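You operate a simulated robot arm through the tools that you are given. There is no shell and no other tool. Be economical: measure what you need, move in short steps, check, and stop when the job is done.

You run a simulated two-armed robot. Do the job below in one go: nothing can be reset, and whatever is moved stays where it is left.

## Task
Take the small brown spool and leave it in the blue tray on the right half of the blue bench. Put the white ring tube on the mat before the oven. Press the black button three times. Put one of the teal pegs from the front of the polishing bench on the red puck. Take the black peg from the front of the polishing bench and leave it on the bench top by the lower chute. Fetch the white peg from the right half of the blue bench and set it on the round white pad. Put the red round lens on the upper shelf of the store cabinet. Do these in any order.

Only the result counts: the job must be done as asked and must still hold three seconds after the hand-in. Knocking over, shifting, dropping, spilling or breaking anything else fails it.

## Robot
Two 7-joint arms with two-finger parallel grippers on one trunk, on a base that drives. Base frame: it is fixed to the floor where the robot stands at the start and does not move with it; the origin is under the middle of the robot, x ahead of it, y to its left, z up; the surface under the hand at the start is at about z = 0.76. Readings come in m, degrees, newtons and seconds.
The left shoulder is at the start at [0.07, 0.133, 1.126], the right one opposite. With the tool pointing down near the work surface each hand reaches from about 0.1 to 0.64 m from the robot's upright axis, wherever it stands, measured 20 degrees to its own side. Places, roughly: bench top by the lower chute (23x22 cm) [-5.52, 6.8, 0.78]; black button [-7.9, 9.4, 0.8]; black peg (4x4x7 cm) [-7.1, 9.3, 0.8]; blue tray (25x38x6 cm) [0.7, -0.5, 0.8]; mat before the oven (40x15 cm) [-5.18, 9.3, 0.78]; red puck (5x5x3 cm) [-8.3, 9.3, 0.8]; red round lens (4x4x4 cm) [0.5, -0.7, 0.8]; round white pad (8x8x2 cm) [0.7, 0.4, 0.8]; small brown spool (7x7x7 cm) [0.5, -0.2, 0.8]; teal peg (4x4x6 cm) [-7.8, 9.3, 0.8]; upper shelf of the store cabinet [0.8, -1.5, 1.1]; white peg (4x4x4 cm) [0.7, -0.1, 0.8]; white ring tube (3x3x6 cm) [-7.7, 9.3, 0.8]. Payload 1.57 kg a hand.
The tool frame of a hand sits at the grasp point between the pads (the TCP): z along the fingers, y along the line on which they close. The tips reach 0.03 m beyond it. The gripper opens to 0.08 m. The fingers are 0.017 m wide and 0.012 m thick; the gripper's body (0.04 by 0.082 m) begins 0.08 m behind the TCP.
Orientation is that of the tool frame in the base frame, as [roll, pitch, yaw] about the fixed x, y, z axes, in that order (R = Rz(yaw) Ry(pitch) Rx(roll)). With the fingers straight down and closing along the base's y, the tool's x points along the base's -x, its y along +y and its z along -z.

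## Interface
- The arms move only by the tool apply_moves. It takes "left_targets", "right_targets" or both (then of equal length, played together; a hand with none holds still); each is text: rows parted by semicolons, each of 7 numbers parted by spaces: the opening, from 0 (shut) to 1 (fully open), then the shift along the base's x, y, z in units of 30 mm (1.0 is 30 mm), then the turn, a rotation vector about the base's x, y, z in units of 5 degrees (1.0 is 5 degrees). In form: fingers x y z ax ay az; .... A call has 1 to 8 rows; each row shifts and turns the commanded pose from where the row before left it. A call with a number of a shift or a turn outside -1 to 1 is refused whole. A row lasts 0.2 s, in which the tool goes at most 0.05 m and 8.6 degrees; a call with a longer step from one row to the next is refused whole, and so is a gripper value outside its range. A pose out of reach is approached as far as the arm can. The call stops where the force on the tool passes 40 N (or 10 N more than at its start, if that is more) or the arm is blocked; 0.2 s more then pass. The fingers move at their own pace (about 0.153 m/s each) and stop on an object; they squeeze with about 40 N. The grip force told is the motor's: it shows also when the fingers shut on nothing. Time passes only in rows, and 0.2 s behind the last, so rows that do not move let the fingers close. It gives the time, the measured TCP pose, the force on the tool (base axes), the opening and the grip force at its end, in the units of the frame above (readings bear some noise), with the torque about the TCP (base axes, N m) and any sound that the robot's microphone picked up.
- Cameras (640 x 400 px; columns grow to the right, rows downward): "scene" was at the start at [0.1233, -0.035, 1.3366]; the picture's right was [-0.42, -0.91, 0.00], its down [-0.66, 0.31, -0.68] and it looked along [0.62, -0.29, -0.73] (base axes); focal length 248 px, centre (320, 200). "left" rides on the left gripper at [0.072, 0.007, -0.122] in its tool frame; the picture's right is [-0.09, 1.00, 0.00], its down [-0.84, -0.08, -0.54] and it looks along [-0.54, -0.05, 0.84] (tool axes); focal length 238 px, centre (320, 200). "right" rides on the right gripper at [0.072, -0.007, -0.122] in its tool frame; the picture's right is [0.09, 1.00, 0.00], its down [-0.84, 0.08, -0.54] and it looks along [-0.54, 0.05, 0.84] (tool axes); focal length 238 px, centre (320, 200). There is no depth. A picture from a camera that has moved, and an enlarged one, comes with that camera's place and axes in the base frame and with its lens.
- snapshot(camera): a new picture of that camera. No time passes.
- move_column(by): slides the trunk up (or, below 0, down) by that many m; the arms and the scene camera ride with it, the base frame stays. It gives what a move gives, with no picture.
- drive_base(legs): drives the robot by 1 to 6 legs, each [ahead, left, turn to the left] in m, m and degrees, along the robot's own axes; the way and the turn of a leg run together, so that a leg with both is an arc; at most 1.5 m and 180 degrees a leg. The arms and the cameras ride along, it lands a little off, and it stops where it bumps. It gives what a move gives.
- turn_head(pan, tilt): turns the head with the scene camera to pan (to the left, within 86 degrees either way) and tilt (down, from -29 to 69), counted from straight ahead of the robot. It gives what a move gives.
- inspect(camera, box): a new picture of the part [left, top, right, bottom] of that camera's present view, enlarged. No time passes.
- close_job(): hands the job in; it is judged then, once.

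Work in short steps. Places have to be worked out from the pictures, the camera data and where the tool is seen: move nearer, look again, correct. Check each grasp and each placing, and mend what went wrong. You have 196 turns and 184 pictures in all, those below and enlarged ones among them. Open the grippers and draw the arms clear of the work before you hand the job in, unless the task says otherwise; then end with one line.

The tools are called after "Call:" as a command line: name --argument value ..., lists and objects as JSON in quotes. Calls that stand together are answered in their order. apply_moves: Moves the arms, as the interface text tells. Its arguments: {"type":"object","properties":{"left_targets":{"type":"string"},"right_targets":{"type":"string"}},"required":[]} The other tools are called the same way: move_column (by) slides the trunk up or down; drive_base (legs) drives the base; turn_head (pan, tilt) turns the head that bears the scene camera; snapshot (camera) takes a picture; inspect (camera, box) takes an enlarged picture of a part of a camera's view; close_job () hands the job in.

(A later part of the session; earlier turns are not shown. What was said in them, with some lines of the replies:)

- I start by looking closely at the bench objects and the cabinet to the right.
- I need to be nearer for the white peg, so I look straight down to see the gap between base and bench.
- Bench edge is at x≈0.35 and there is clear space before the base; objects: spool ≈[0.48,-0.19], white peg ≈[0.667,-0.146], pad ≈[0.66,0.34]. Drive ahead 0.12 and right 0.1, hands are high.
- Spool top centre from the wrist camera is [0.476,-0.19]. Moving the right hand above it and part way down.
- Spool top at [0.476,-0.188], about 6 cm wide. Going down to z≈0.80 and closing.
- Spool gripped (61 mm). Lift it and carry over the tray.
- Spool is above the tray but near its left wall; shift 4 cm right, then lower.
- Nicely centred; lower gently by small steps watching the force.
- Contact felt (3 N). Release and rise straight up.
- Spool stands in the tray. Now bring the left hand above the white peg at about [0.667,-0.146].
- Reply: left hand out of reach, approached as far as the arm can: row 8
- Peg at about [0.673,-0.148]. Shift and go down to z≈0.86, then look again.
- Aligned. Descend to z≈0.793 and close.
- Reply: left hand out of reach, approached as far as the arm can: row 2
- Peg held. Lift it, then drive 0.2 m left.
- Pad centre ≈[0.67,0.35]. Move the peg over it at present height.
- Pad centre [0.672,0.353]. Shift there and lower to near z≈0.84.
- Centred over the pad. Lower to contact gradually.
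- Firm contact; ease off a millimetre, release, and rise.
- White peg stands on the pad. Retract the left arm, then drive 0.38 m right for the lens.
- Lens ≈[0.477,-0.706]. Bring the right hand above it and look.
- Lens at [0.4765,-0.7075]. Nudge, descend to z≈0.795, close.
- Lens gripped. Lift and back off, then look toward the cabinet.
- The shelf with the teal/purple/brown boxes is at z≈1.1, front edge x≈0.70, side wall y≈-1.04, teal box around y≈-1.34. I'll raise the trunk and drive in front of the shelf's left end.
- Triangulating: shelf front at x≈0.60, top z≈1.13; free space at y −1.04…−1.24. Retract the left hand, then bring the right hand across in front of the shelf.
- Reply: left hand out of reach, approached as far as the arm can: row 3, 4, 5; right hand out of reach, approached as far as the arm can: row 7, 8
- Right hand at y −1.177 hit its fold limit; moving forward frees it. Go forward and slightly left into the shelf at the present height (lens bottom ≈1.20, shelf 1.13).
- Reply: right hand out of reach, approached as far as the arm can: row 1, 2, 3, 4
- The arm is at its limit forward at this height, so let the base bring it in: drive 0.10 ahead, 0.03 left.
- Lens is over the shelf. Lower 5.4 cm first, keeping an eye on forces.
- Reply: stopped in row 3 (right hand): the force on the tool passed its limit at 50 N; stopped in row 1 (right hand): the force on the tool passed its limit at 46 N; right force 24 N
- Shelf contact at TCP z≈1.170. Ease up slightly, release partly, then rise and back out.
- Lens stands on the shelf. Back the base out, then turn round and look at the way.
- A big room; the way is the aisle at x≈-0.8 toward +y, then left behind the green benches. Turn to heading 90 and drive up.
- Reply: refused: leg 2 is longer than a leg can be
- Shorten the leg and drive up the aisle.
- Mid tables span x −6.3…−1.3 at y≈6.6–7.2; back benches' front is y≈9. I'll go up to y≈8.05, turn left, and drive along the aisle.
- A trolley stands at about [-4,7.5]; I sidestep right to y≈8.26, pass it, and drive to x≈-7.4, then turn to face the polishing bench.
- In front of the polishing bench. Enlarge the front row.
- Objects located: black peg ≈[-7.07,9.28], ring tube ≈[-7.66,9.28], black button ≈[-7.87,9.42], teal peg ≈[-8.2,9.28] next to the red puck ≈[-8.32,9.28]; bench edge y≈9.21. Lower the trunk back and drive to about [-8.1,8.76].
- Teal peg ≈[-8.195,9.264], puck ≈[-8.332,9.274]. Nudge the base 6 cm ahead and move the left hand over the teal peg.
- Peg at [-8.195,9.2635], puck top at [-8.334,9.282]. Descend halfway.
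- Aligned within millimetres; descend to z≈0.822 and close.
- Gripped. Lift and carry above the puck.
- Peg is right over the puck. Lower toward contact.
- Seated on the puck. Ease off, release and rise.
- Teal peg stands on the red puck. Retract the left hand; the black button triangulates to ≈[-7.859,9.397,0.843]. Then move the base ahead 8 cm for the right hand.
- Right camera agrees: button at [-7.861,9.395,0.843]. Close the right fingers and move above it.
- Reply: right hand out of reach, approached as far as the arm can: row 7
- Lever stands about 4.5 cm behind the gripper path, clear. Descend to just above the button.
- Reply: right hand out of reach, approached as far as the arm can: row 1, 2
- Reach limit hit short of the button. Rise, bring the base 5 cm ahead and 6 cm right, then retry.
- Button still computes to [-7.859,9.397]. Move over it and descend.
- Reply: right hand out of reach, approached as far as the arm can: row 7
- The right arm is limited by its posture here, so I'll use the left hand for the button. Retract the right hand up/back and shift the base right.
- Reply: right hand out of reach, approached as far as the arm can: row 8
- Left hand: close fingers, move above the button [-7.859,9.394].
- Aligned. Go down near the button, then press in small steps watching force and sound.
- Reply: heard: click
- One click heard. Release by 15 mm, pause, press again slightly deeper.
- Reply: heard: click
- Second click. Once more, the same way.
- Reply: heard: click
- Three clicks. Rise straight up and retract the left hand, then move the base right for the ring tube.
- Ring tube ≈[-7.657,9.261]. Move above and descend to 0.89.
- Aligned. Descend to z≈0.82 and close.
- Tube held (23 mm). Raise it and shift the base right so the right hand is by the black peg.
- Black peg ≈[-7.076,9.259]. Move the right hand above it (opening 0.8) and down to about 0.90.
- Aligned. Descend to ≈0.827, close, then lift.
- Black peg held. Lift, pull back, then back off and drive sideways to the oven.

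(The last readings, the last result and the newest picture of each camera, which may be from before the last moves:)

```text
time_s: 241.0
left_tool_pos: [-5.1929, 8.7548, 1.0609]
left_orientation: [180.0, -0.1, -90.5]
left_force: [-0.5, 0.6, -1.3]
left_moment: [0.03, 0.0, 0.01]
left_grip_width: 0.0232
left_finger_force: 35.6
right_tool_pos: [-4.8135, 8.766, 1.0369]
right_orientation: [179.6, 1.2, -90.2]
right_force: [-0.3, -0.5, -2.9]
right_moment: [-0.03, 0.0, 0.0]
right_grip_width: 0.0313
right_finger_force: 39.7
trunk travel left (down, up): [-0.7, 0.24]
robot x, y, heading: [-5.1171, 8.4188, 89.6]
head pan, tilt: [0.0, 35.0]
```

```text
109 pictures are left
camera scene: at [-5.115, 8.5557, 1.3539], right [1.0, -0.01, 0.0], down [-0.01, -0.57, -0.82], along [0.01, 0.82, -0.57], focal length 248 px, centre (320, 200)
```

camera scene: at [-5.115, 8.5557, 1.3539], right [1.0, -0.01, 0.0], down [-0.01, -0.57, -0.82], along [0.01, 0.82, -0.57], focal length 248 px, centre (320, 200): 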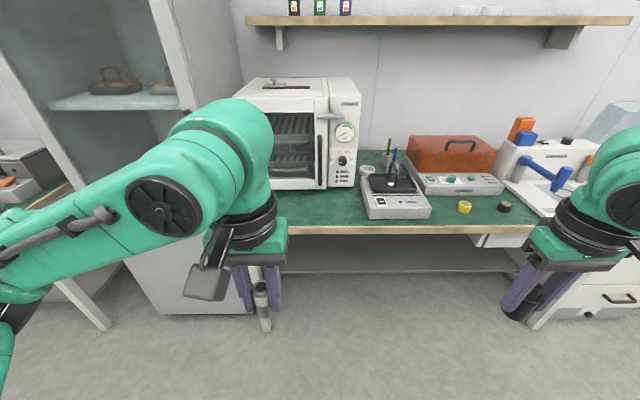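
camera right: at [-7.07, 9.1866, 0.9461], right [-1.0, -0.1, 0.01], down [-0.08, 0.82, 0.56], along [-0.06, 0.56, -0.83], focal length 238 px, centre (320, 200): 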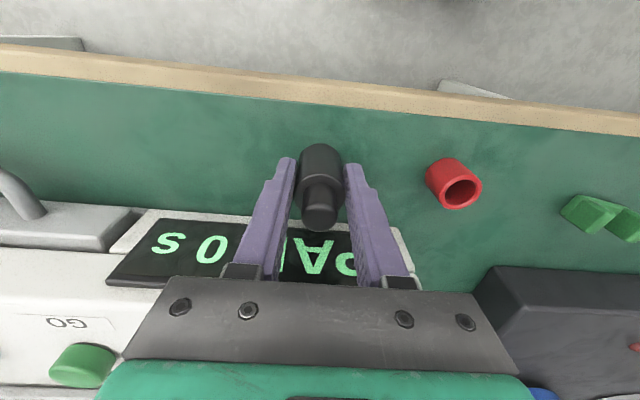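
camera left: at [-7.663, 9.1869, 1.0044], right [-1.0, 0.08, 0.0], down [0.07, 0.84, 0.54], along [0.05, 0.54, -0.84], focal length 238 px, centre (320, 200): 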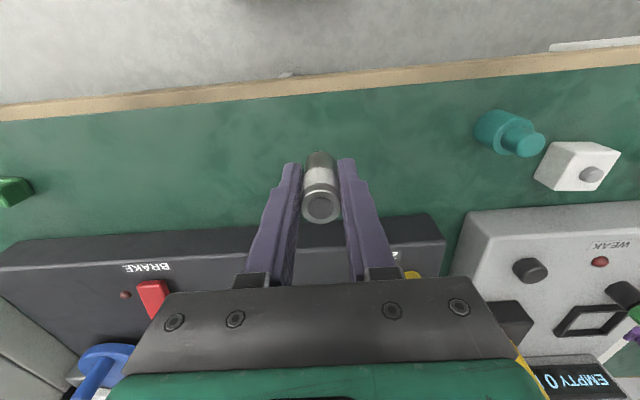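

Zoom in on the area before the oven.

Call:
inspect --camera "scene" --box '[230, 130, 450, 260]'

Call:
snapshot --camera "left"

```text
2.91 times, centred on (340, 195) of scene
camera zoom: at [-5.115, 8.5557, 1.3539], right [1.0, -0.01, 0.0], down [-0.01, -0.57, -0.82], along [0.01, 0.82, -0.57], focal length 722 px, centre (262, 214)
```

zoom: 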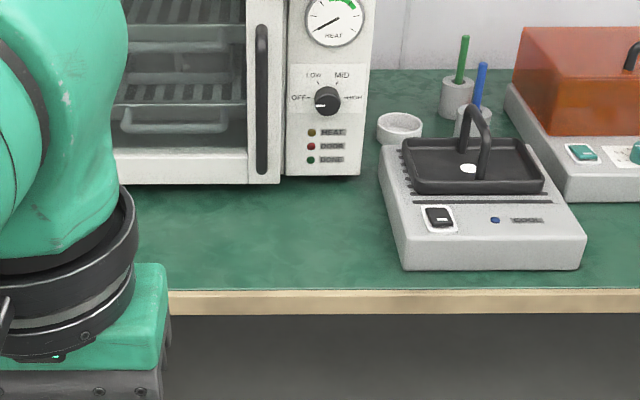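

```text
107 pictures are left
camera left: at [-5.1998, 8.6824, 1.183], right [-0.99, 0.1, 0.0], down [0.08, 0.84, 0.54], along [0.05, 0.54, -0.84], focal length 238 px, centre (320, 200)
```

left: 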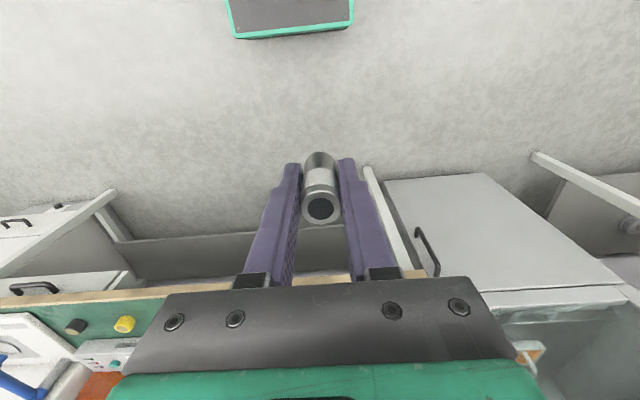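

The oven-front strip spans y 9.215–9.457; mat centre ≈[-5.18,9.30]. Drive ahead 0.36 m and look down.

Call:
drive_base --legs '[[0.36, 0, 0.4]]'

Call:
turn_head --pan 0 --tilt 55

Call:
snapshot --camera "scene"

Call:
snapshot --camera "left"

```text
time_s: 243.3
left_tool_pos: [-5.1928, 9.1131, 1.0617]
left_orientation: [-180.0, 0.1, -90.0]
left_force: [0.0, 0.2, -1.1]
left_moment: [-0.02, 0.01, 0.03]
left_grip_width: 0.0234
left_finger_force: 35.7
right_tool_pos: [-4.8148, 9.1267, 1.0375]
right_orientation: [179.5, 1.4, -89.7]
right_force: [0.3, -0.7, -2.8]
right_moment: [-0.06, 0.02, 0.01]
right_grip_width: 0.0312
right_finger_force: 40.4
trunk travel left (down, up): [-0.7, 0.24]
robot x, y, heading: [-5.1165, 8.7763, 90.1]
head pan, tilt: [0.0, 35.0]
```

```text
time_s: 244.1
left_tool_pos: [-5.1935, 9.1136, 1.0617]
left_orientation: [-179.9, -0.1, -90.0]
left_force: [-0.5, 0.3, -0.6]
left_moment: [-0.01, 0.0, 0.02]
left_grip_width: 0.0233
left_finger_force: 35.4
right_tool_pos: [-4.8139, 9.1286, 1.0372]
right_orientation: [179.5, 1.2, -89.8]
right_force: [-0.3, 0.8, -3.8]
right_moment: [0.0, 0.02, 0.0]
right_grip_width: 0.0314
right_finger_force: 40.0
trunk travel left (down, up): [-0.7, 0.24]
robot x, y, heading: [-5.113, 8.7766, 89.7]
head pan, tilt: [0.0, 55.0]
```

```text
106 pictures are left
camera scene: at [-5.1143, 8.8991, 1.3258], right [1.0, 0.0, 0.0], down [0.0, -0.82, -0.57], along [0.0, 0.57, -0.82], focal length 248 px, centre (320, 200)
```

scene: 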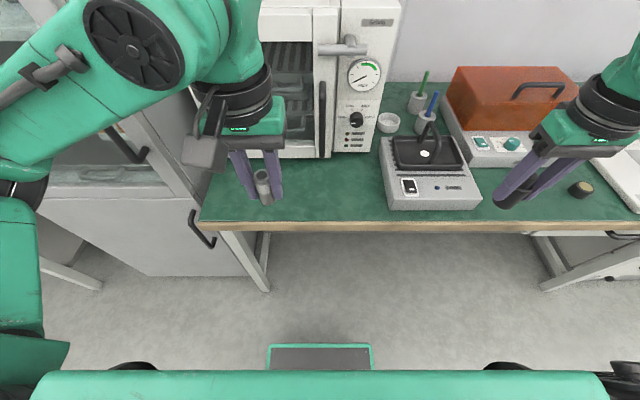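

```text
105 pictures are left
camera left: at [-5.1999, 9.0412, 1.183], right [-1.0, 0.09, 0.0], down [0.08, 0.84, 0.54], along [0.05, 0.54, -0.84], focal length 238 px, centre (320, 200)
```

left: 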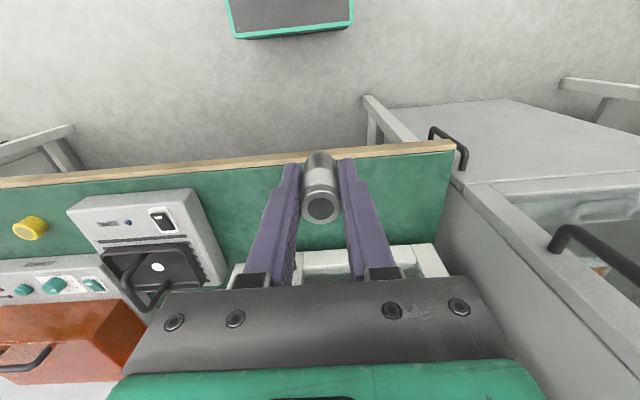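

The left forearm would come near the tall cabinet, so I shift the base 0.11 m right and place at about [-5.08,9.29], still within the mat.

Call:
drive_base --legs '[[0, -0.11, 0]]'

Call:
apply_moves --left_targets "0 0 1 0 0 0 0; 0 0 1 0 0 0 0; 0 0 1 0 0 0 0; 0 0 1 0 0 0 0; 0 0 1 0 0 0 0; 0 0 0.8 0 0 0 0; 0 0 0 -1 0 0 0; 0 0 0 -1 0 0 0"

Call:
snapshot --camera "scene"

Call:
snapshot --camera "left"

```text
time_s: 245.3
left_tool_pos: [-5.0849, 9.1121, 1.0622]
left_orientation: [180.0, -0.1, -89.9]
left_force: [0.1, -0.9, -0.6]
left_moment: [0.02, -0.02, -0.01]
left_grip_width: 0.0233
left_finger_force: 35.6
right_tool_pos: [-4.7055, 9.1293, 1.036]
right_orientation: [179.5, 1.2, -89.6]
right_force: [0.8, 0.8, -3.8]
right_moment: [-0.01, -0.01, -0.02]
right_grip_width: 0.0311
right_finger_force: 40.0
trunk travel left (down, up): [-0.7, 0.24]
robot x, y, heading: [-5.0056, 8.7823, 90.1]
head pan, tilt: [0.0, 55.0]
```

```text
time_s: 247.1
left_tool_pos: [-5.0835, 9.2872, 1.0018]
left_orientation: [179.9, -0.1, -89.9]
left_force: [-0.4, -0.6, -1.4]
left_moment: [0.0, 0.0, -0.01]
left_grip_width: 0.0232
left_finger_force: 35.8
right_tool_pos: [-4.7057, 9.1291, 1.0368]
right_orientation: [179.5, 1.2, -89.6]
right_force: [-0.5, -0.5, -2.7]
right_moment: [-0.02, 0.0, 0.01]
right_grip_width: 0.0314
right_finger_force: 40.4
trunk travel left (down, up): [-0.7, 0.24]
robot x, y, heading: [-5.0096, 8.7804, 90.4]
head pan, tilt: [0.0, 55.0]
```

```text
104 pictures are left
camera scene: at [-5.0047, 8.8996, 1.3258], right [1.0, 0.0, 0.0], down [0.0, -0.82, -0.57], along [0.0, 0.57, -0.82], focal length 248 px, centre (320, 200)
```

scene: 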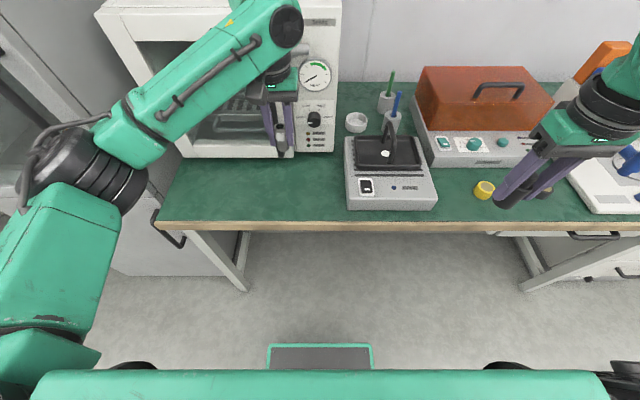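

```text
103 pictures are left
camera left: at [-5.0908, 9.2149, 1.1237], right [-1.0, 0.09, 0.0], down [0.08, 0.84, 0.54], along [0.05, 0.54, -0.84], focal length 238 px, centre (320, 200)
```

left: 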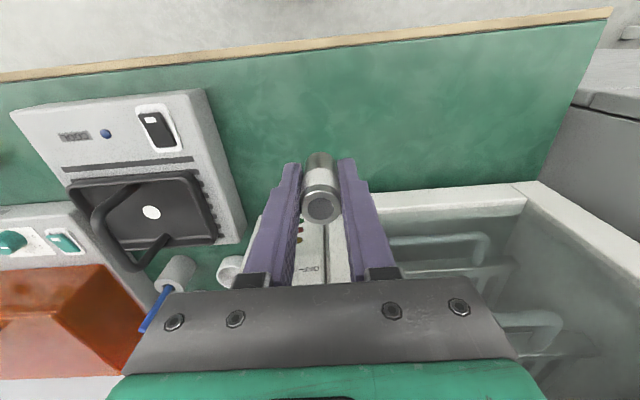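

Clear all around. Lower the tube to just above the surface.

Call:
apply_moves --left_targets "0 0 0 -1 0 0 0; 0 0 0 -1 0 0 0; 0 0 0 -1 0 0 0; 0 0 0 -1 0 0 0; 0 0 0 -1 0 0 0; 0 0 0 -0.6 0 0 0; 0 0 0 0 0 0 0"

Call:
apply_moves --left_targets "0 0 0 -0.2 0 0 0; 0 0 0 0 0 0 0"

Call:
snapshot --camera "left"

```text
time_s: 248.7
left_tool_pos: [-5.0826, 9.2874, 0.8329]
left_orientation: [-180.0, 0.0, -89.8]
left_force: [0.4, 0.3, -0.3]
left_moment: [-0.01, -0.02, -0.01]
left_grip_width: 0.0233
left_finger_force: 35.7
right_tool_pos: [-4.7049, 9.1291, 1.0359]
right_orientation: [179.5, 1.2, -89.6]
right_force: [0.1, -0.7, -3.0]
right_moment: [-0.02, -0.01, -0.01]
right_grip_width: 0.0314
right_finger_force: 39.9
trunk travel left (down, up): [-0.7, 0.24]
robot x, y, heading: [-5.0066, 8.7782, 90.1]
head pan, tilt: [0.0, 55.0]
```

```text
time_s: 249.3
left_tool_pos: [-5.0834, 9.2869, 0.8267]
left_orientation: [-180.0, -0.1, -89.9]
left_force: [0.5, 0.9, -0.4]
left_moment: [-0.05, 0.02, 0.04]
left_grip_width: 0.023
left_finger_force: 35.3
right_tool_pos: [-4.7039, 9.1286, 1.0379]
right_orientation: [179.5, 1.2, -89.6]
right_force: [-0.3, -0.7, -3.7]
right_moment: [-0.06, 0.05, 0.0]
right_grip_width: 0.0311
right_finger_force: 39.8
trunk travel left (down, up): [-0.7, 0.24]
robot x, y, heading: [-5.0074, 8.7798, 90.0]
head pan, tilt: [0.0, 55.0]
```

```text
102 pictures are left
camera left: at [-5.0904, 9.2148, 0.9485], right [-1.0, 0.09, 0.0], down [0.08, 0.84, 0.54], along [0.05, 0.54, -0.84], focal length 238 px, centre (320, 200)
```

left: 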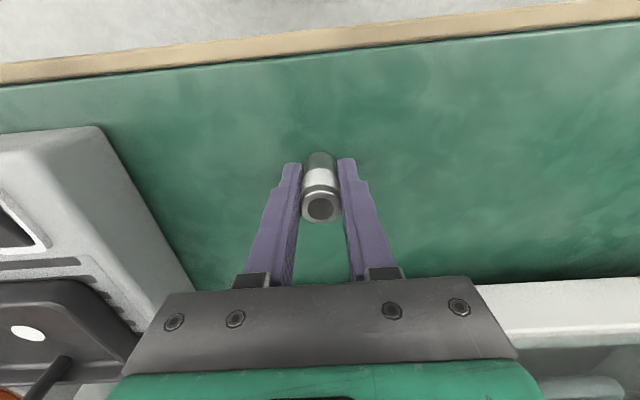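

Call:
apply_moves --left_targets "0 0 0 -0.1 0 0 0; 0 0 0 0 0 0 0"

Call:
apply_moves --left_targets "0 0 0 -0.1 0 0 0; 0 0 0 0 0 0 0"

```text
time_s: 249.9
left_tool_pos: [-5.0826, 9.2858, 0.8247]
left_orientation: [180.0, -0.1, -89.8]
left_force: [0.7, -0.6, -0.9]
left_moment: [0.03, 0.03, 0.01]
left_grip_width: 0.0229
left_finger_force: 35.5
right_tool_pos: [-4.7056, 9.1281, 1.0364]
right_orientation: [179.5, 1.2, -89.7]
right_force: [0.4, -1.7, -2.8]
right_moment: [-0.02, 0.0, 0.01]
right_grip_width: 0.0315
right_finger_force: 39.3
trunk travel left (down, up): [-0.7, 0.24]
robot x, y, heading: [-5.0043, 8.7789, 90.2]
head pan, tilt: [0.0, 55.0]
```

```text
time_s: 250.5
left_tool_pos: [-5.0836, 9.2866, 0.8212]
left_orientation: [180.0, 0.0, -89.9]
left_force: [-0.5, 0.1, 4.0]
left_moment: [0.04, -0.01, -0.02]
left_grip_width: 0.0229
left_finger_force: 35.5
right_tool_pos: [-4.7062, 9.1277, 1.0374]
right_orientation: [179.6, 1.4, -89.6]
right_force: [-0.4, 0.4, -2.7]
right_moment: [0.0, 0.0, -0.01]
right_grip_width: 0.0314
right_finger_force: 40.3
trunk travel left (down, up): [-0.7, 0.24]
robot x, y, heading: [-5.0076, 8.7796, 90.2]
head pan, tilt: [0.0, 55.0]
```

Contact (4 N). Release and rise.

Call:
apply_moves --left_targets "0.6 0 0 0 0 0 0; 0.6 0 0 0 0 0 0; 0.6 0 0 0.8 0 0 0; 0.6 0 0 1 0 0 0; 0.6 0 0 1 0 0 0; 0.6 0 0 1 0 0 0; 0.6 0 -0.5 1 0 0 0; 0.6 0 -1 1 0 0 0"

Call:
snapshot --camera "left"

```text
time_s: 252.3
left_tool_pos: [-5.0826, 9.2393, 0.9979]
left_orientation: [-180.0, 0.0, -89.9]
left_force: [1.3, -0.6, 0.1]
left_moment: [0.01, -0.01, -0.01]
left_grip_width: 0.048
left_finger_force: 0.2
right_tool_pos: [-4.7056, 9.127, 1.0365]
right_orientation: [179.5, 1.3, -89.6]
right_force: [0.0, -0.1, -3.4]
right_moment: [-0.01, -0.02, 0.0]
right_grip_width: 0.0314
right_finger_force: 40.2
trunk travel left (down, up): [-0.7, 0.24]
robot x, y, heading: [-5.0054, 8.7792, 90.2]
head pan, tilt: [0.0, 55.0]
```

```text
101 pictures are left
camera left: at [-5.091, 9.1667, 1.119], right [-1.0, 0.09, 0.0], down [0.08, 0.84, 0.54], along [0.05, 0.54, -0.84], focal length 238 px, centre (320, 200)
```

left: 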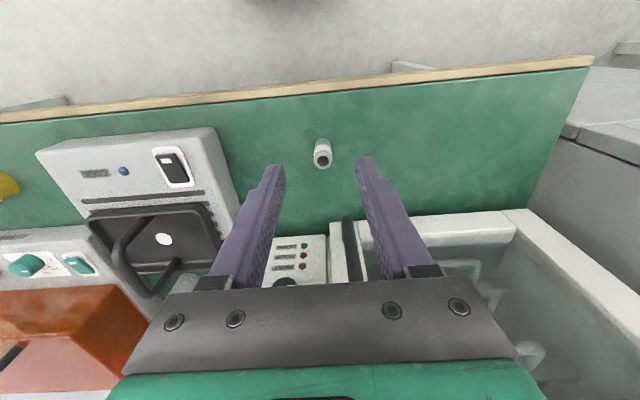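

Tube stands upright on the mat. Retract, back off and turn round toward the chute bench.

Call:
apply_moves --left_targets "0.6 0 -1 1 0 0 0; 0.6 0 -1 1 0 0 0; 0.6 0 -1 0 0 0 0; 0.6 0 -1 0 0 0 0"

Call:
drive_base --legs '[[-0.5, 0, 0], [0, 0, 180]]'

Call:
turn_head --pan 0 --tilt 30

Call:
snapshot --camera "scene"

```text
time_s: 253.3
left_tool_pos: [-5.0843, 9.1198, 1.0578]
left_orientation: [180.0, -0.1, -89.9]
left_force: [0.0, -0.4, -0.5]
left_moment: [0.02, 0.01, -0.02]
left_grip_width: 0.048
left_finger_force: 0.0
right_tool_pos: [-4.7057, 9.1273, 1.037]
right_orientation: [179.4, 1.3, -89.6]
right_force: [0.4, -0.1, -2.6]
right_moment: [0.0, -0.03, 0.01]
right_grip_width: 0.0314
right_finger_force: 40.1
trunk travel left (down, up): [-0.7, 0.24]
robot x, y, heading: [-5.0054, 8.7783, 90.0]
head pan, tilt: [0.0, 55.0]
```

```text
time_s: 263.4
left_tool_pos: [-4.973, 7.9256, 1.0581]
left_orientation: [180.0, 0.0, 83.0]
left_force: [0.1, 0.1, 0.0]
left_moment: [0.0, -0.03, 0.03]
left_grip_width: 0.048
left_finger_force: 0.1
right_tool_pos: [-5.3492, 7.9646, 1.0366]
right_orientation: [179.5, 1.2, 83.2]
right_force: [-0.1, 0.3, -2.7]
right_moment: [0.0, -0.01, 0.01]
right_grip_width: 0.0313
right_finger_force: 40.1
trunk travel left (down, up): [-0.7, 0.24]
robot x, y, heading: [-5.0057, 8.2757, -96.9]
head pan, tilt: [0.0, 55.0]
```

```text
time_s: 264.3
left_tool_pos: [-4.9743, 7.9262, 1.0574]
left_orientation: [-180.0, 0.0, 83.1]
left_force: [0.0, -0.2, -0.4]
left_moment: [0.01, -0.03, -0.01]
left_grip_width: 0.0479
left_finger_force: 0.0
right_tool_pos: [-5.3501, 7.9651, 1.0367]
right_orientation: [179.5, 1.2, 83.3]
right_force: [0.2, 0.3, -3.3]
right_moment: [-0.02, 0.03, 0.03]
right_grip_width: 0.0311
right_finger_force: 39.5
trunk travel left (down, up): [-0.7, 0.24]
robot x, y, heading: [-5.0099, 8.2812, -96.7]
head pan, tilt: [0.0, 30.0]
```

```text
100 pictures are left
camera scene: at [-5.0253, 8.1353, 1.3617], right [-0.99, 0.12, 0.0], down [0.06, 0.5, -0.87], along [-0.1, -0.86, -0.5], focal length 248 px, centre (320, 200)
```

scene: 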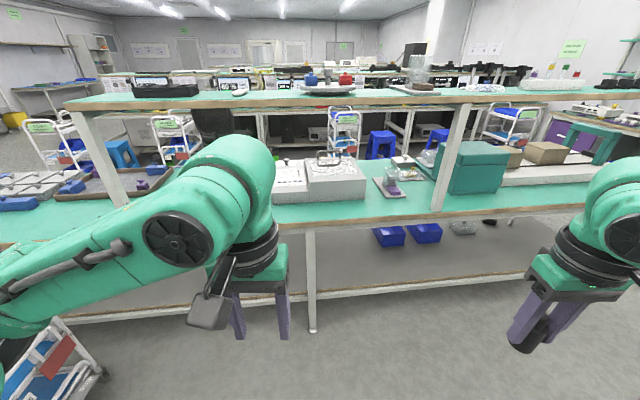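

Zoom in around the chute site.

Call:
inspect --camera "scene" --box '[240, 70, 560, 270]'

Call:
turn_head --pan -25 --tilt 20

Call:
snapshot --camera "scene"

```text
2.00 times, centred on (400, 170) of scene
camera zoom: at [-5.0253, 8.1353, 1.3617], right [-0.99, 0.12, 0.0], down [0.06, 0.5, -0.87], along [-0.1, -0.86, -0.5], focal length 496 px, centre (160, 260)
```

zoom: 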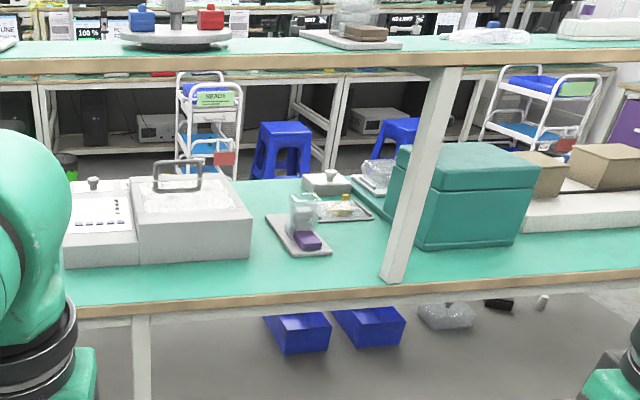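

```text
time_s: 265.1
left_tool_pos: [-4.9733, 7.9246, 1.0576]
left_orientation: [-179.9, 0.0, 83.1]
left_force: [-0.4, 0.0, 0.8]
left_moment: [0.03, 0.02, 0.02]
left_grip_width: 0.0482
left_finger_force: 0.1
right_tool_pos: [-5.3501, 7.965, 1.0368]
right_orientation: [179.6, 1.1, 83.3]
right_force: [0.3, 0.5, -2.7]
right_moment: [0.01, -0.02, 0.01]
right_grip_width: 0.0312
right_finger_force: 40.7
trunk travel left (down, up): [-0.7, 0.24]
robot x, y, heading: [-5.0095, 8.2767, -97.1]
head pan, tilt: [-25.0, 20.0]
```

```text
98 pictures are left
camera scene: at [-5.0635, 8.146, 1.3778], right [-0.85, 0.53, 0.0], down [0.18, 0.29, -0.94], along [-0.5, -0.8, -0.34], focal length 248 px, centre (320, 200)
```

scene: 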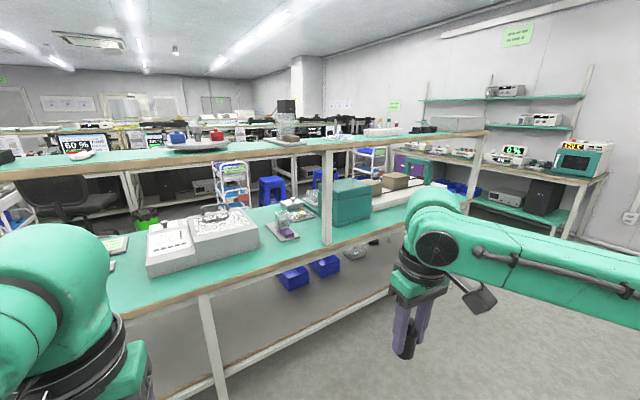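

The target area [-5.52,6.8] is only ~0.17 m from the bench's far (−y) edge and out from under the raised shelf (y≈7.0–7.3, z≈1.25), so I should come from the −y side. Drive sideways past the bench's left end and look.

Call:
drive_base --legs '[[0, 0, 7], [0, -1.3, 0], [0, -0.9, 0]]'

Call:
turn_head --pan 10 --tilt 25

Call:
snapshot --camera "scene"

```text
time_s: 276.7
left_tool_pos: [-7.1567, 7.9587, 1.057]
left_orientation: [180.0, 0.0, 88.5]
left_force: [-0.4, 0.3, 0.2]
left_moment: [0.03, -0.04, 0.01]
left_grip_width: 0.048
left_finger_force: 0.1
right_tool_pos: [-7.5348, 7.9632, 1.0369]
right_orientation: [179.5, 1.2, 88.8]
right_force: [-0.2, 0.6, -3.3]
right_moment: [0.0, 0.01, 0.0]
right_grip_width: 0.0315
right_finger_force: 40.3
trunk travel left (down, up): [-0.7, 0.24]
robot x, y, heading: [-7.2253, 8.3053, -91.9]
head pan, tilt: [-25.0, 20.0]
```

```text
time_s: 277.7
left_tool_pos: [-7.1565, 7.9584, 1.0579]
left_orientation: [-180.0, -0.1, 88.6]
left_force: [1.6, -0.1, 0.2]
left_moment: [0.01, 0.02, 0.01]
left_grip_width: 0.0478
left_finger_force: 0.1
right_tool_pos: [-7.5357, 7.9629, 1.0367]
right_orientation: [179.5, 1.2, 88.7]
right_force: [-0.1, -0.6, -3.0]
right_moment: [0.02, 0.0, 0.02]
right_grip_width: 0.0312
right_finger_force: 39.9
trunk travel left (down, up): [-0.7, 0.24]
robot x, y, heading: [-7.2258, 8.3061, -91.6]
head pan, tilt: [10.0, 25.0]
```

```text
97 pictures are left
camera scene: at [-7.2124, 8.1617, 1.3698], right [-0.99, -0.15, 0.0], down [-0.06, 0.42, -0.91], along [0.13, -0.9, -0.42], focal length 248 px, centre (320, 200)
```

scene: 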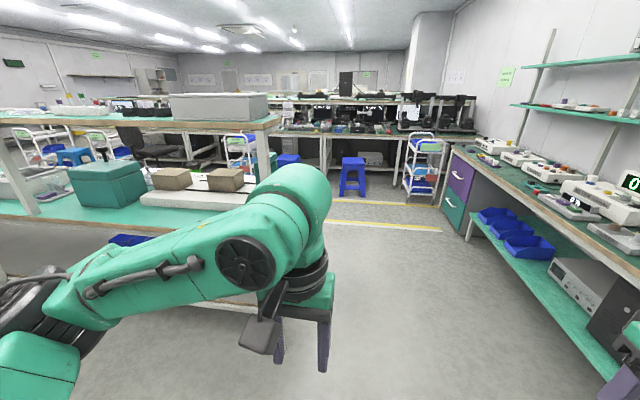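

There's a clear gap between the bench end (x≈-6.9) and the west bench (x≈-8.4). Go through at x≈-7.65, turn to face +y at y≈6.0, then look.

Call:
drive_base --legs '[[0, -0.42, 1.6], [1.2, 0, 0], [1.1, 0, 0], [0, 0, 180]]'

Call:
turn_head --pan -60 --tilt 25

Call:
snapshot --camera "scene"

```text
time_s: 298.5
left_tool_pos: [-7.7119, 6.374, 1.0579]
left_orientation: [180.0, 0.0, -88.6]
left_force: [0.1, 0.1, -0.2]
left_moment: [-0.02, 0.0, 0.02]
left_grip_width: 0.0479
left_finger_force: 0.1
right_tool_pos: [-7.3325, 6.3902, 1.0371]
right_orientation: [179.5, 1.1, -88.4]
right_force: [-0.1, 0.2, -2.8]
right_moment: [-0.02, 0.0, 0.01]
right_grip_width: 0.0312
right_finger_force: 40.4
trunk travel left (down, up): [-0.7, 0.24]
robot x, y, heading: [-7.6254, 6.037, 91.5]
head pan, tilt: [10.0, 25.0]
```

```text
time_s: 299.9
left_tool_pos: [-7.7121, 6.3738, 1.0573]
left_orientation: [180.0, 0.0, -88.6]
left_force: [0.0, 0.8, -0.1]
left_moment: [0.03, -0.01, 0.03]
left_grip_width: 0.048
left_finger_force: 0.0
right_tool_pos: [-7.3326, 6.3893, 1.0363]
right_orientation: [179.5, 1.2, -88.4]
right_force: [-0.5, 0.5, -3.7]
right_moment: [0.01, 0.0, 0.0]
right_grip_width: 0.0313
right_finger_force: 40.1
trunk travel left (down, up): [-0.7, 0.24]
robot x, y, heading: [-7.6235, 6.0343, 91.4]
head pan, tilt: [-60.0, 25.0]
```

```text
96 pictures are left
camera scene: at [-7.5468, 6.1295, 1.3698], right [0.52, -0.85, 0.0], down [-0.36, -0.22, -0.91], along [0.77, 0.47, -0.42], focal length 248 px, centre (320, 200)
```

scene: 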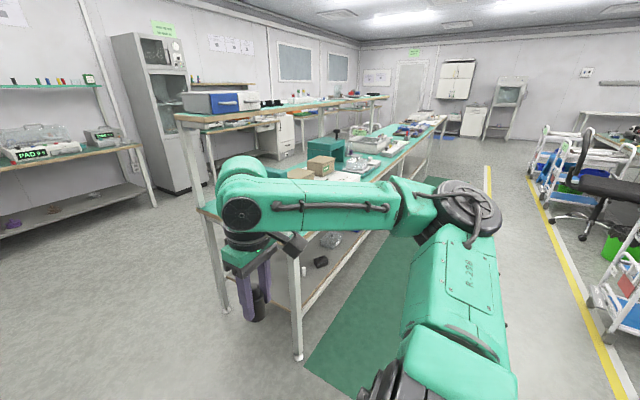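

The aisle is free. Strafe right 1.8 m along the bench to x≈-5.8.

Call:
drive_base --legs '[[0, 0, -1.4], [0, -1.2, 0], [0, -0.6, 0]]'

Call:
turn_head --pan -15 --tilt 40

Call:
snapshot --camera "scene"

```text
time_s: 309.3
left_tool_pos: [-5.9017, 6.358, 1.0585]
left_orientation: [-180.0, -0.1, -91.2]
left_force: [0.3, 0.7, -0.7]
left_moment: [0.02, -0.01, 0.03]
left_grip_width: 0.0479
left_finger_force: 0.0
right_tool_pos: [-5.5241, 6.356, 1.0366]
right_orientation: [179.5, 1.2, -91.0]
right_force: [-0.5, -0.4, -2.5]
right_moment: [-0.01, 0.01, 0.01]
right_grip_width: 0.0314
right_finger_force: 40.2
trunk travel left (down, up): [-0.7, 0.24]
robot x, y, heading: [-5.8338, 6.0122, 88.7]
head pan, tilt: [-60.0, 25.0]
```

```text
time_s: 310.4
left_tool_pos: [-5.9021, 6.3571, 1.0567]
left_orientation: [-180.0, 0.0, -91.2]
left_force: [-0.2, -0.6, 0.9]
left_moment: [-0.01, 0.01, 0.01]
left_grip_width: 0.0477
left_finger_force: 0.1
right_tool_pos: [-5.5237, 6.3567, 1.0356]
right_orientation: [179.5, 1.1, -91.0]
right_force: [0.3, -0.3, -2.0]
right_moment: [-0.01, -0.03, -0.03]
right_grip_width: 0.0311
right_finger_force: 40.2
trunk travel left (down, up): [-0.7, 0.24]
robot x, y, heading: [-5.8298, 6.0115, 88.7]
head pan, tilt: [-15.0, 40.0]
```

```text
95 pictures are left
camera scene: at [-5.8058, 6.1428, 1.3465], right [0.96, -0.28, 0.0], down [-0.18, -0.62, -0.77], along [0.22, 0.73, -0.64], focal length 248 px, centre (320, 200)
```

scene: 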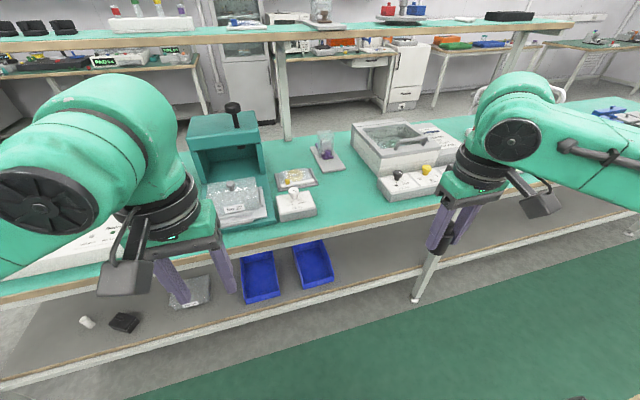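

The target area is the bare green patch between the white switch (x≈-5.70) and the grey machine (x≥-5.38). Drive ahead 0.30 m.

Call:
drive_base --legs '[[0.3, 0, 1.3]]'

Call:
snapshot --camera "right"

Call:
snapshot --camera "scene"

```text
time_s: 312.5
left_tool_pos: [-5.9054, 6.6565, 1.0576]
left_orientation: [-179.9, 0.0, -90.1]
left_force: [0.6, -0.2, 0.6]
left_moment: [0.03, 0.0, -0.01]
left_grip_width: 0.0481
left_finger_force: 0.0
right_tool_pos: [-5.5272, 6.6614, 1.0369]
right_orientation: [179.5, 1.3, -89.8]
right_force: [0.0, 0.2, -3.3]
right_moment: [0.0, -0.01, 0.0]
right_grip_width: 0.0311
right_finger_force: 40.3
trunk travel left (down, up): [-0.7, 0.24]
robot x, y, heading: [-5.8288, 6.3131, 89.7]
head pan, tilt: [-15.0, 40.0]
```

```text
94 pictures are left
camera right: at [-5.5192, 6.5881, 1.1568], right [-1.0, -0.1, 0.01], down [-0.08, 0.82, 0.56], along [-0.06, 0.56, -0.83], focal length 238 px, centre (320, 200)
```

right: 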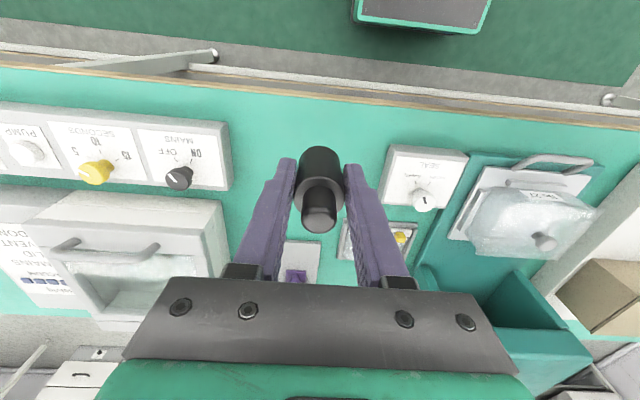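

```text
93 pictures are left
camera scene: at [-5.8047, 6.4424, 1.3466], right [0.97, -0.26, 0.0], down [-0.17, -0.62, -0.77], along [0.2, 0.74, -0.64], focal length 248 px, centre (320, 200)
```

scene: 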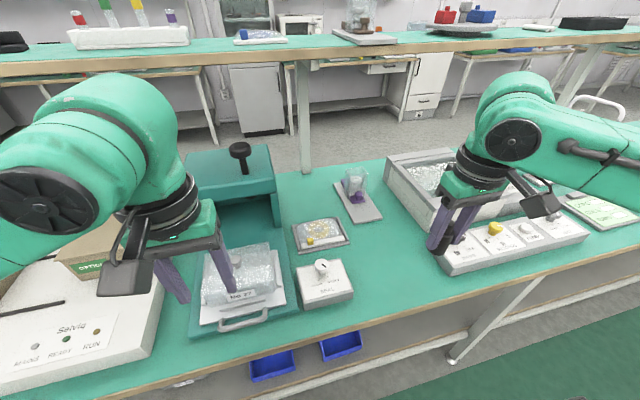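

Patch runs x −5.655…−5.38, so go to [-5.52,6.80] and lower partway.

Call:
apply_moves --right_targets "0 0.05 0.92 0 0 0 0; 0 0.05 0.92 0 0 0 0; 0 0.05 0.92 0 0 0 0; 0 0.05 0.92 0 0 0 0; 0 0.05 0.92 0 0 0 0; 0 0 0 -1 0 0 0; 0 0 0 -1 0 0 0; 0 0 0 -1 0 0 0"

Call:
snapshot --camera "right"

```text
time_s: 314.3
left_tool_pos: [-5.9042, 6.6572, 1.0572]
left_orientation: [179.9, -0.1, -90.1]
left_force: [0.7, 0.8, 0.4]
left_moment: [0.0, 0.0, -0.02]
left_grip_width: 0.048
left_finger_force: 0.1
right_tool_pos: [-5.518, 6.8001, 0.9452]
right_orientation: [179.4, 1.2, -89.7]
right_force: [0.3, 0.6, -3.1]
right_moment: [0.0, 0.01, -0.03]
right_grip_width: 0.0312
right_finger_force: 40.3
trunk travel left (down, up): [-0.7, 0.24]
robot x, y, heading: [-5.8296, 6.3128, 89.8]
head pan, tilt: [-15.0, 40.0]
```

```text
92 pictures are left
camera right: at [-5.5107, 6.7274, 1.0651], right [-1.0, -0.1, 0.01], down [-0.07, 0.82, 0.56], along [-0.06, 0.56, -0.83], focal length 238 px, centre (320, 200)
```

right: 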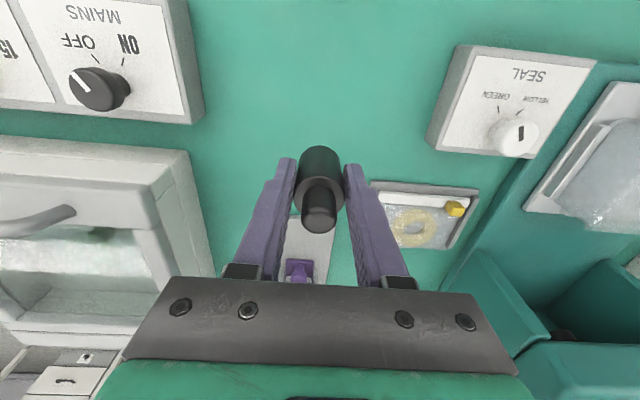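

Clear patch below. Lower.

Call:
apply_moves --right_targets "0 0 0 -1 0 0 0; 0 0 0 -1 0 0 0; 0 0 0 -1 0 0 0; 0 0 0 -0.6 0 0 0; 0 0 0 0 0 0 0"

Call:
apply_moves --right_targets "0 0 0 -0.2 0 0 0; 0 0 0 0 0 0 0"

```text
time_s: 315.5
left_tool_pos: [-5.9062, 6.6554, 1.0579]
left_orientation: [180.0, 0.0, -90.1]
left_force: [-0.1, 1.1, 0.3]
left_moment: [0.01, 0.02, -0.01]
left_grip_width: 0.0479
left_finger_force: 0.1
right_tool_pos: [-5.5181, 6.8006, 0.8389]
right_orientation: [179.4, 1.2, -89.9]
right_force: [-0.6, 0.9, -2.9]
right_moment: [0.02, -0.04, -0.02]
right_grip_width: 0.0312
right_finger_force: 40.8
trunk travel left (down, up): [-0.7, 0.24]
robot x, y, heading: [-5.8264, 6.3103, 90.1]
head pan, tilt: [-15.0, 40.0]
```

```text
time_s: 316.1
left_tool_pos: [-5.905, 6.6568, 1.0564]
left_orientation: [-180.0, 0.0, -90.1]
left_force: [-0.1, 0.6, 0.1]
left_moment: [-0.02, 0.02, 0.03]
left_grip_width: 0.0482
left_finger_force: 0.1
right_tool_pos: [-5.5184, 6.7998, 0.8319]
right_orientation: [179.4, 1.2, -89.8]
right_force: [0.3, 0.0, -3.2]
right_moment: [-0.03, -0.02, -0.01]
right_grip_width: 0.0315
right_finger_force: 40.5
trunk travel left (down, up): [-0.7, 0.24]
robot x, y, heading: [-5.8242, 6.3136, 89.9]
head pan, tilt: [-15.0, 40.0]
```

Call:
apply_moves --right_targets "0 0 0 -0.12 0 0 0; 0 0 0 0 0 0 0"

Call:
apply_moves --right_targets "0 0 0 -0.06 0 0 0; 0 0 0 0 0 0 0"

```text
time_s: 316.7
left_tool_pos: [-5.9054, 6.6555, 1.0573]
left_orientation: [-179.9, 0.1, -90.1]
left_force: [0.1, 0.3, 0.3]
left_moment: [0.04, 0.01, -0.01]
left_grip_width: 0.0482
left_finger_force: 0.1
right_tool_pos: [-5.52, 6.8003, 0.8283]
right_orientation: [179.5, 1.2, -89.7]
right_force: [-0.8, 0.2, -3.0]
right_moment: [0.0, 0.01, 0.0]
right_grip_width: 0.0316
right_finger_force: 40.2
trunk travel left (down, up): [-0.7, 0.24]
robot x, y, heading: [-5.8297, 6.3123, 90.0]
head pan, tilt: [-15.0, 40.0]
```

```text
time_s: 317.3
left_tool_pos: [-5.9045, 6.6559, 1.0573]
left_orientation: [-179.9, -0.1, -90.1]
left_force: [-0.1, 0.2, 0.5]
left_moment: [0.04, 0.01, 0.02]
left_grip_width: 0.0481
left_finger_force: 0.0
right_tool_pos: [-5.519, 6.7994, 0.8278]
right_orientation: [179.6, 1.1, -89.8]
right_force: [-0.2, 1.0, -3.2]
right_moment: [-0.03, 0.03, -0.01]
right_grip_width: 0.0314
right_finger_force: 40.2
trunk travel left (down, up): [-0.7, 0.24]
robot x, y, heading: [-5.8282, 6.3115, 90.0]
head pan, tilt: [-15.0, 40.0]
```

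Call:
apply_moves --right_targets "0 0 0 -0.06 0 0 0; 0 0 0 0 0 0 0"

Call:
apply_moves --right_targets "0 0 0 -0.06 0 0 0; 0 0 0 0 0 0 0"

```text
time_s: 317.9
left_tool_pos: [-5.9052, 6.655, 1.0568]
left_orientation: [-179.9, 0.0, -90.2]
left_force: [0.0, -0.7, -0.4]
left_moment: [-0.01, -0.01, -0.01]
left_grip_width: 0.0481
left_finger_force: 0.0
right_tool_pos: [-5.5189, 6.7993, 0.8268]
right_orientation: [179.5, 1.4, -89.8]
right_force: [2.7, 0.2, 6.0]
right_moment: [0.02, -0.26, -0.02]
right_grip_width: 0.0312
right_finger_force: 40.1
trunk travel left (down, up): [-0.7, 0.24]
robot x, y, heading: [-5.8322, 6.3141, 89.9]
head pan, tilt: [-15.0, 40.0]
```

```text
time_s: 318.5
left_tool_pos: [-5.9047, 6.6539, 1.059]
left_orientation: [180.0, 0.2, -90.1]
left_force: [-0.2, 1.2, -1.7]
left_moment: [0.02, 0.0, -0.01]
left_grip_width: 0.048
left_finger_force: 0.0
right_tool_pos: [-5.5188, 6.7979, 0.8262]
right_orientation: [179.6, 1.6, -89.8]
right_force: [7.8, 5.5, 19.7]
right_moment: [0.11, -0.56, 0.07]
right_grip_width: 0.0313
right_finger_force: 40.0
trunk travel left (down, up): [-0.7, 0.24]
robot x, y, heading: [-5.8305, 6.3145, 89.8]
head pan, tilt: [-15.0, 40.0]
```

Firm contact. Ease off a little, release, rise and draw back.

Call:
apply_moves --right_targets "0 0 0 0.06 0 0 0; 0 0 0 0 0 0 0; 0.8 0 0 0 0 0 0; 0.8 0 0 0 0 0 0; 0.8 0 0 0.7 0 0 0; 0.8 0 0 1 0 0 0; 0.8 0 0 1 0 0 0; 0.8 0 0 1 0 0 0"

Call:
apply_moves --right_targets "0.8 0 0 1 0 0 0; 0.8 0 -0.5 1 0 0 0; 0.8 0 -1 0 0 0 0; 0.8 0 -1 0 0 0 0; 0.8 0 -1 0 0 0 0"

Call:
snapshot --camera "right"

Call:
snapshot --camera "scene"

```text
time_s: 320.3
left_tool_pos: [-5.9055, 6.6541, 1.0577]
left_orientation: [180.0, 0.0, -90.1]
left_force: [-0.1, 0.4, -0.2]
left_moment: [0.01, 0.01, 0.0]
left_grip_width: 0.0478
left_finger_force: 0.0
right_tool_pos: [-5.5202, 6.7992, 0.9375]
right_orientation: [179.5, 1.2, -89.8]
right_force: [0.0, 0.5, 0.2]
right_moment: [0.01, 0.05, 0.01]
right_grip_width: 0.0643
right_finger_force: 0.0
trunk travel left (down, up): [-0.7, 0.24]
robot x, y, heading: [-5.8309, 6.3111, 89.8]
head pan, tilt: [-15.0, 40.0]
```

```text
time_s: 321.5
left_tool_pos: [-5.9052, 6.6541, 1.0579]
left_orientation: [180.0, 0.0, -90.1]
left_force: [0.0, 0.1, 0.3]
left_moment: [0.0, 0.0, 0.0]
left_grip_width: 0.0483
left_finger_force: 0.1
right_tool_pos: [-5.5201, 6.6954, 0.996]
right_orientation: [179.5, 1.3, -89.8]
right_force: [0.5, 0.5, -0.1]
right_moment: [0.01, -0.01, 0.0]
right_grip_width: 0.0637
right_finger_force: 0.0
trunk travel left (down, up): [-0.7, 0.24]
robot x, y, heading: [-5.8262, 6.3139, 90.1]
head pan, tilt: [-15.0, 40.0]
```

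```text
91 pictures are left
camera right: at [-5.512, 6.6222, 1.1161], right [-1.0, -0.1, 0.01], down [-0.08, 0.82, 0.56], along [-0.06, 0.56, -0.83], focal length 238 px, centre (320, 200)
```

right: 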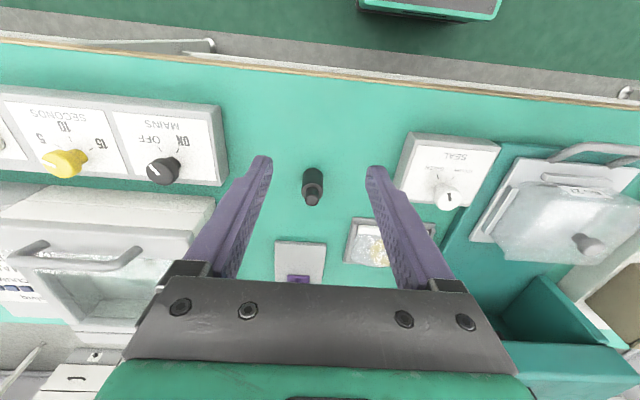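

```text
90 pictures are left
camera scene: at [-5.8043, 6.4415, 1.3467], right [0.97, -0.26, 0.0], down [-0.17, -0.62, -0.77], along [0.2, 0.74, -0.64], focal length 248 px, centre (320, 200)
```

scene: 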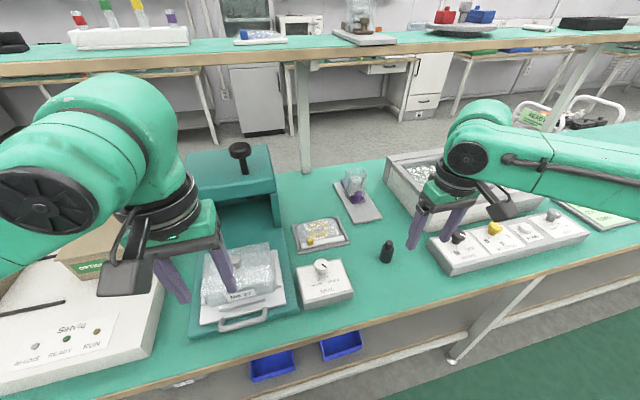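

The black peg stands in the patch. Open the grippers fully and back the robot clear.

Call:
drive_base --legs '[[-0.3, 0, 0]]'

Call:
apply_moves --left_targets "1 0 0 0 0 0 0; 1 0 0 0 0 0 0" --right_targets "1 0 0 0 0 0 0; 1 0 0 0 0 0 0"

Call:
inspect --camera "scene" --box '[240, 80, 480, 260]'

```text
time_s: 323.5
left_tool_pos: [-5.9051, 6.3553, 1.057]
left_orientation: [-179.9, -0.1, -90.1]
left_force: [-0.1, -0.5, 0.0]
left_moment: [-0.03, -0.01, 0.0]
left_grip_width: 0.0481
left_finger_force: 0.0
right_tool_pos: [-5.5217, 6.3963, 0.9957]
right_orientation: [179.6, 1.2, -89.8]
right_force: [-0.6, 0.5, 0.3]
right_moment: [0.01, 0.02, 0.01]
right_grip_width: 0.0641
right_finger_force: 0.0
trunk travel left (down, up): [-0.7, 0.24]
robot x, y, heading: [-5.8285, 6.014, 90.0]
head pan, tilt: [-15.0, 40.0]
```

```text
time_s: 324.1
left_tool_pos: [-5.9053, 6.3551, 1.0571]
left_orientation: [-180.0, 0.0, -90.1]
left_force: [-0.1, 0.7, -0.1]
left_moment: [0.01, 0.03, 0.0]
left_grip_width: 0.0801
left_finger_force: 0.1
right_tool_pos: [-5.5208, 6.3953, 0.9956]
right_orientation: [179.5, 1.1, -89.7]
right_force: [0.4, -0.6, 0.0]
right_moment: [0.02, 0.03, -0.01]
right_grip_width: 0.08
right_finger_force: 0.1
trunk travel left (down, up): [-0.7, 0.24]
robot x, y, heading: [-5.829, 6.0135, 89.7]
head pan, tilt: [-15.0, 40.0]
```

```text
2.22 times, centred on (360, 170) of scene
camera zoom: at [-5.8058, 6.1421, 1.3465], right [0.97, -0.26, 0.0], down [-0.17, -0.62, -0.77], along [0.2, 0.74, -0.64], focal length 552 px, centre (231, 267)
```

zoom: 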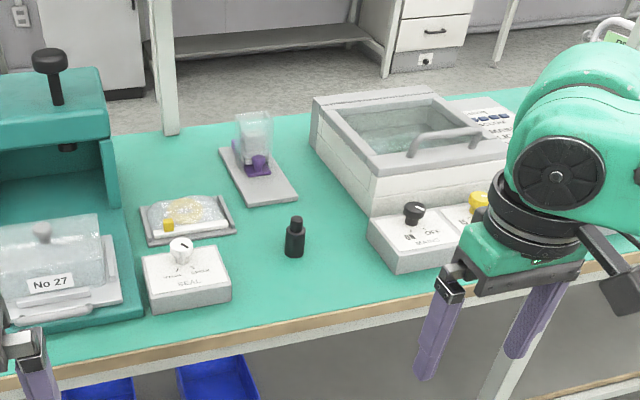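

All seven parts are done and the arms are clear; handing in.

Call:
close_job

```text
The job is handed in.
```

I did all seven parts and handed the job in. The button clicked three times, and each placed piece was checked in a picture after release. No mat was visible before the oven, so I set the ring tube within the mat's given coordinates.
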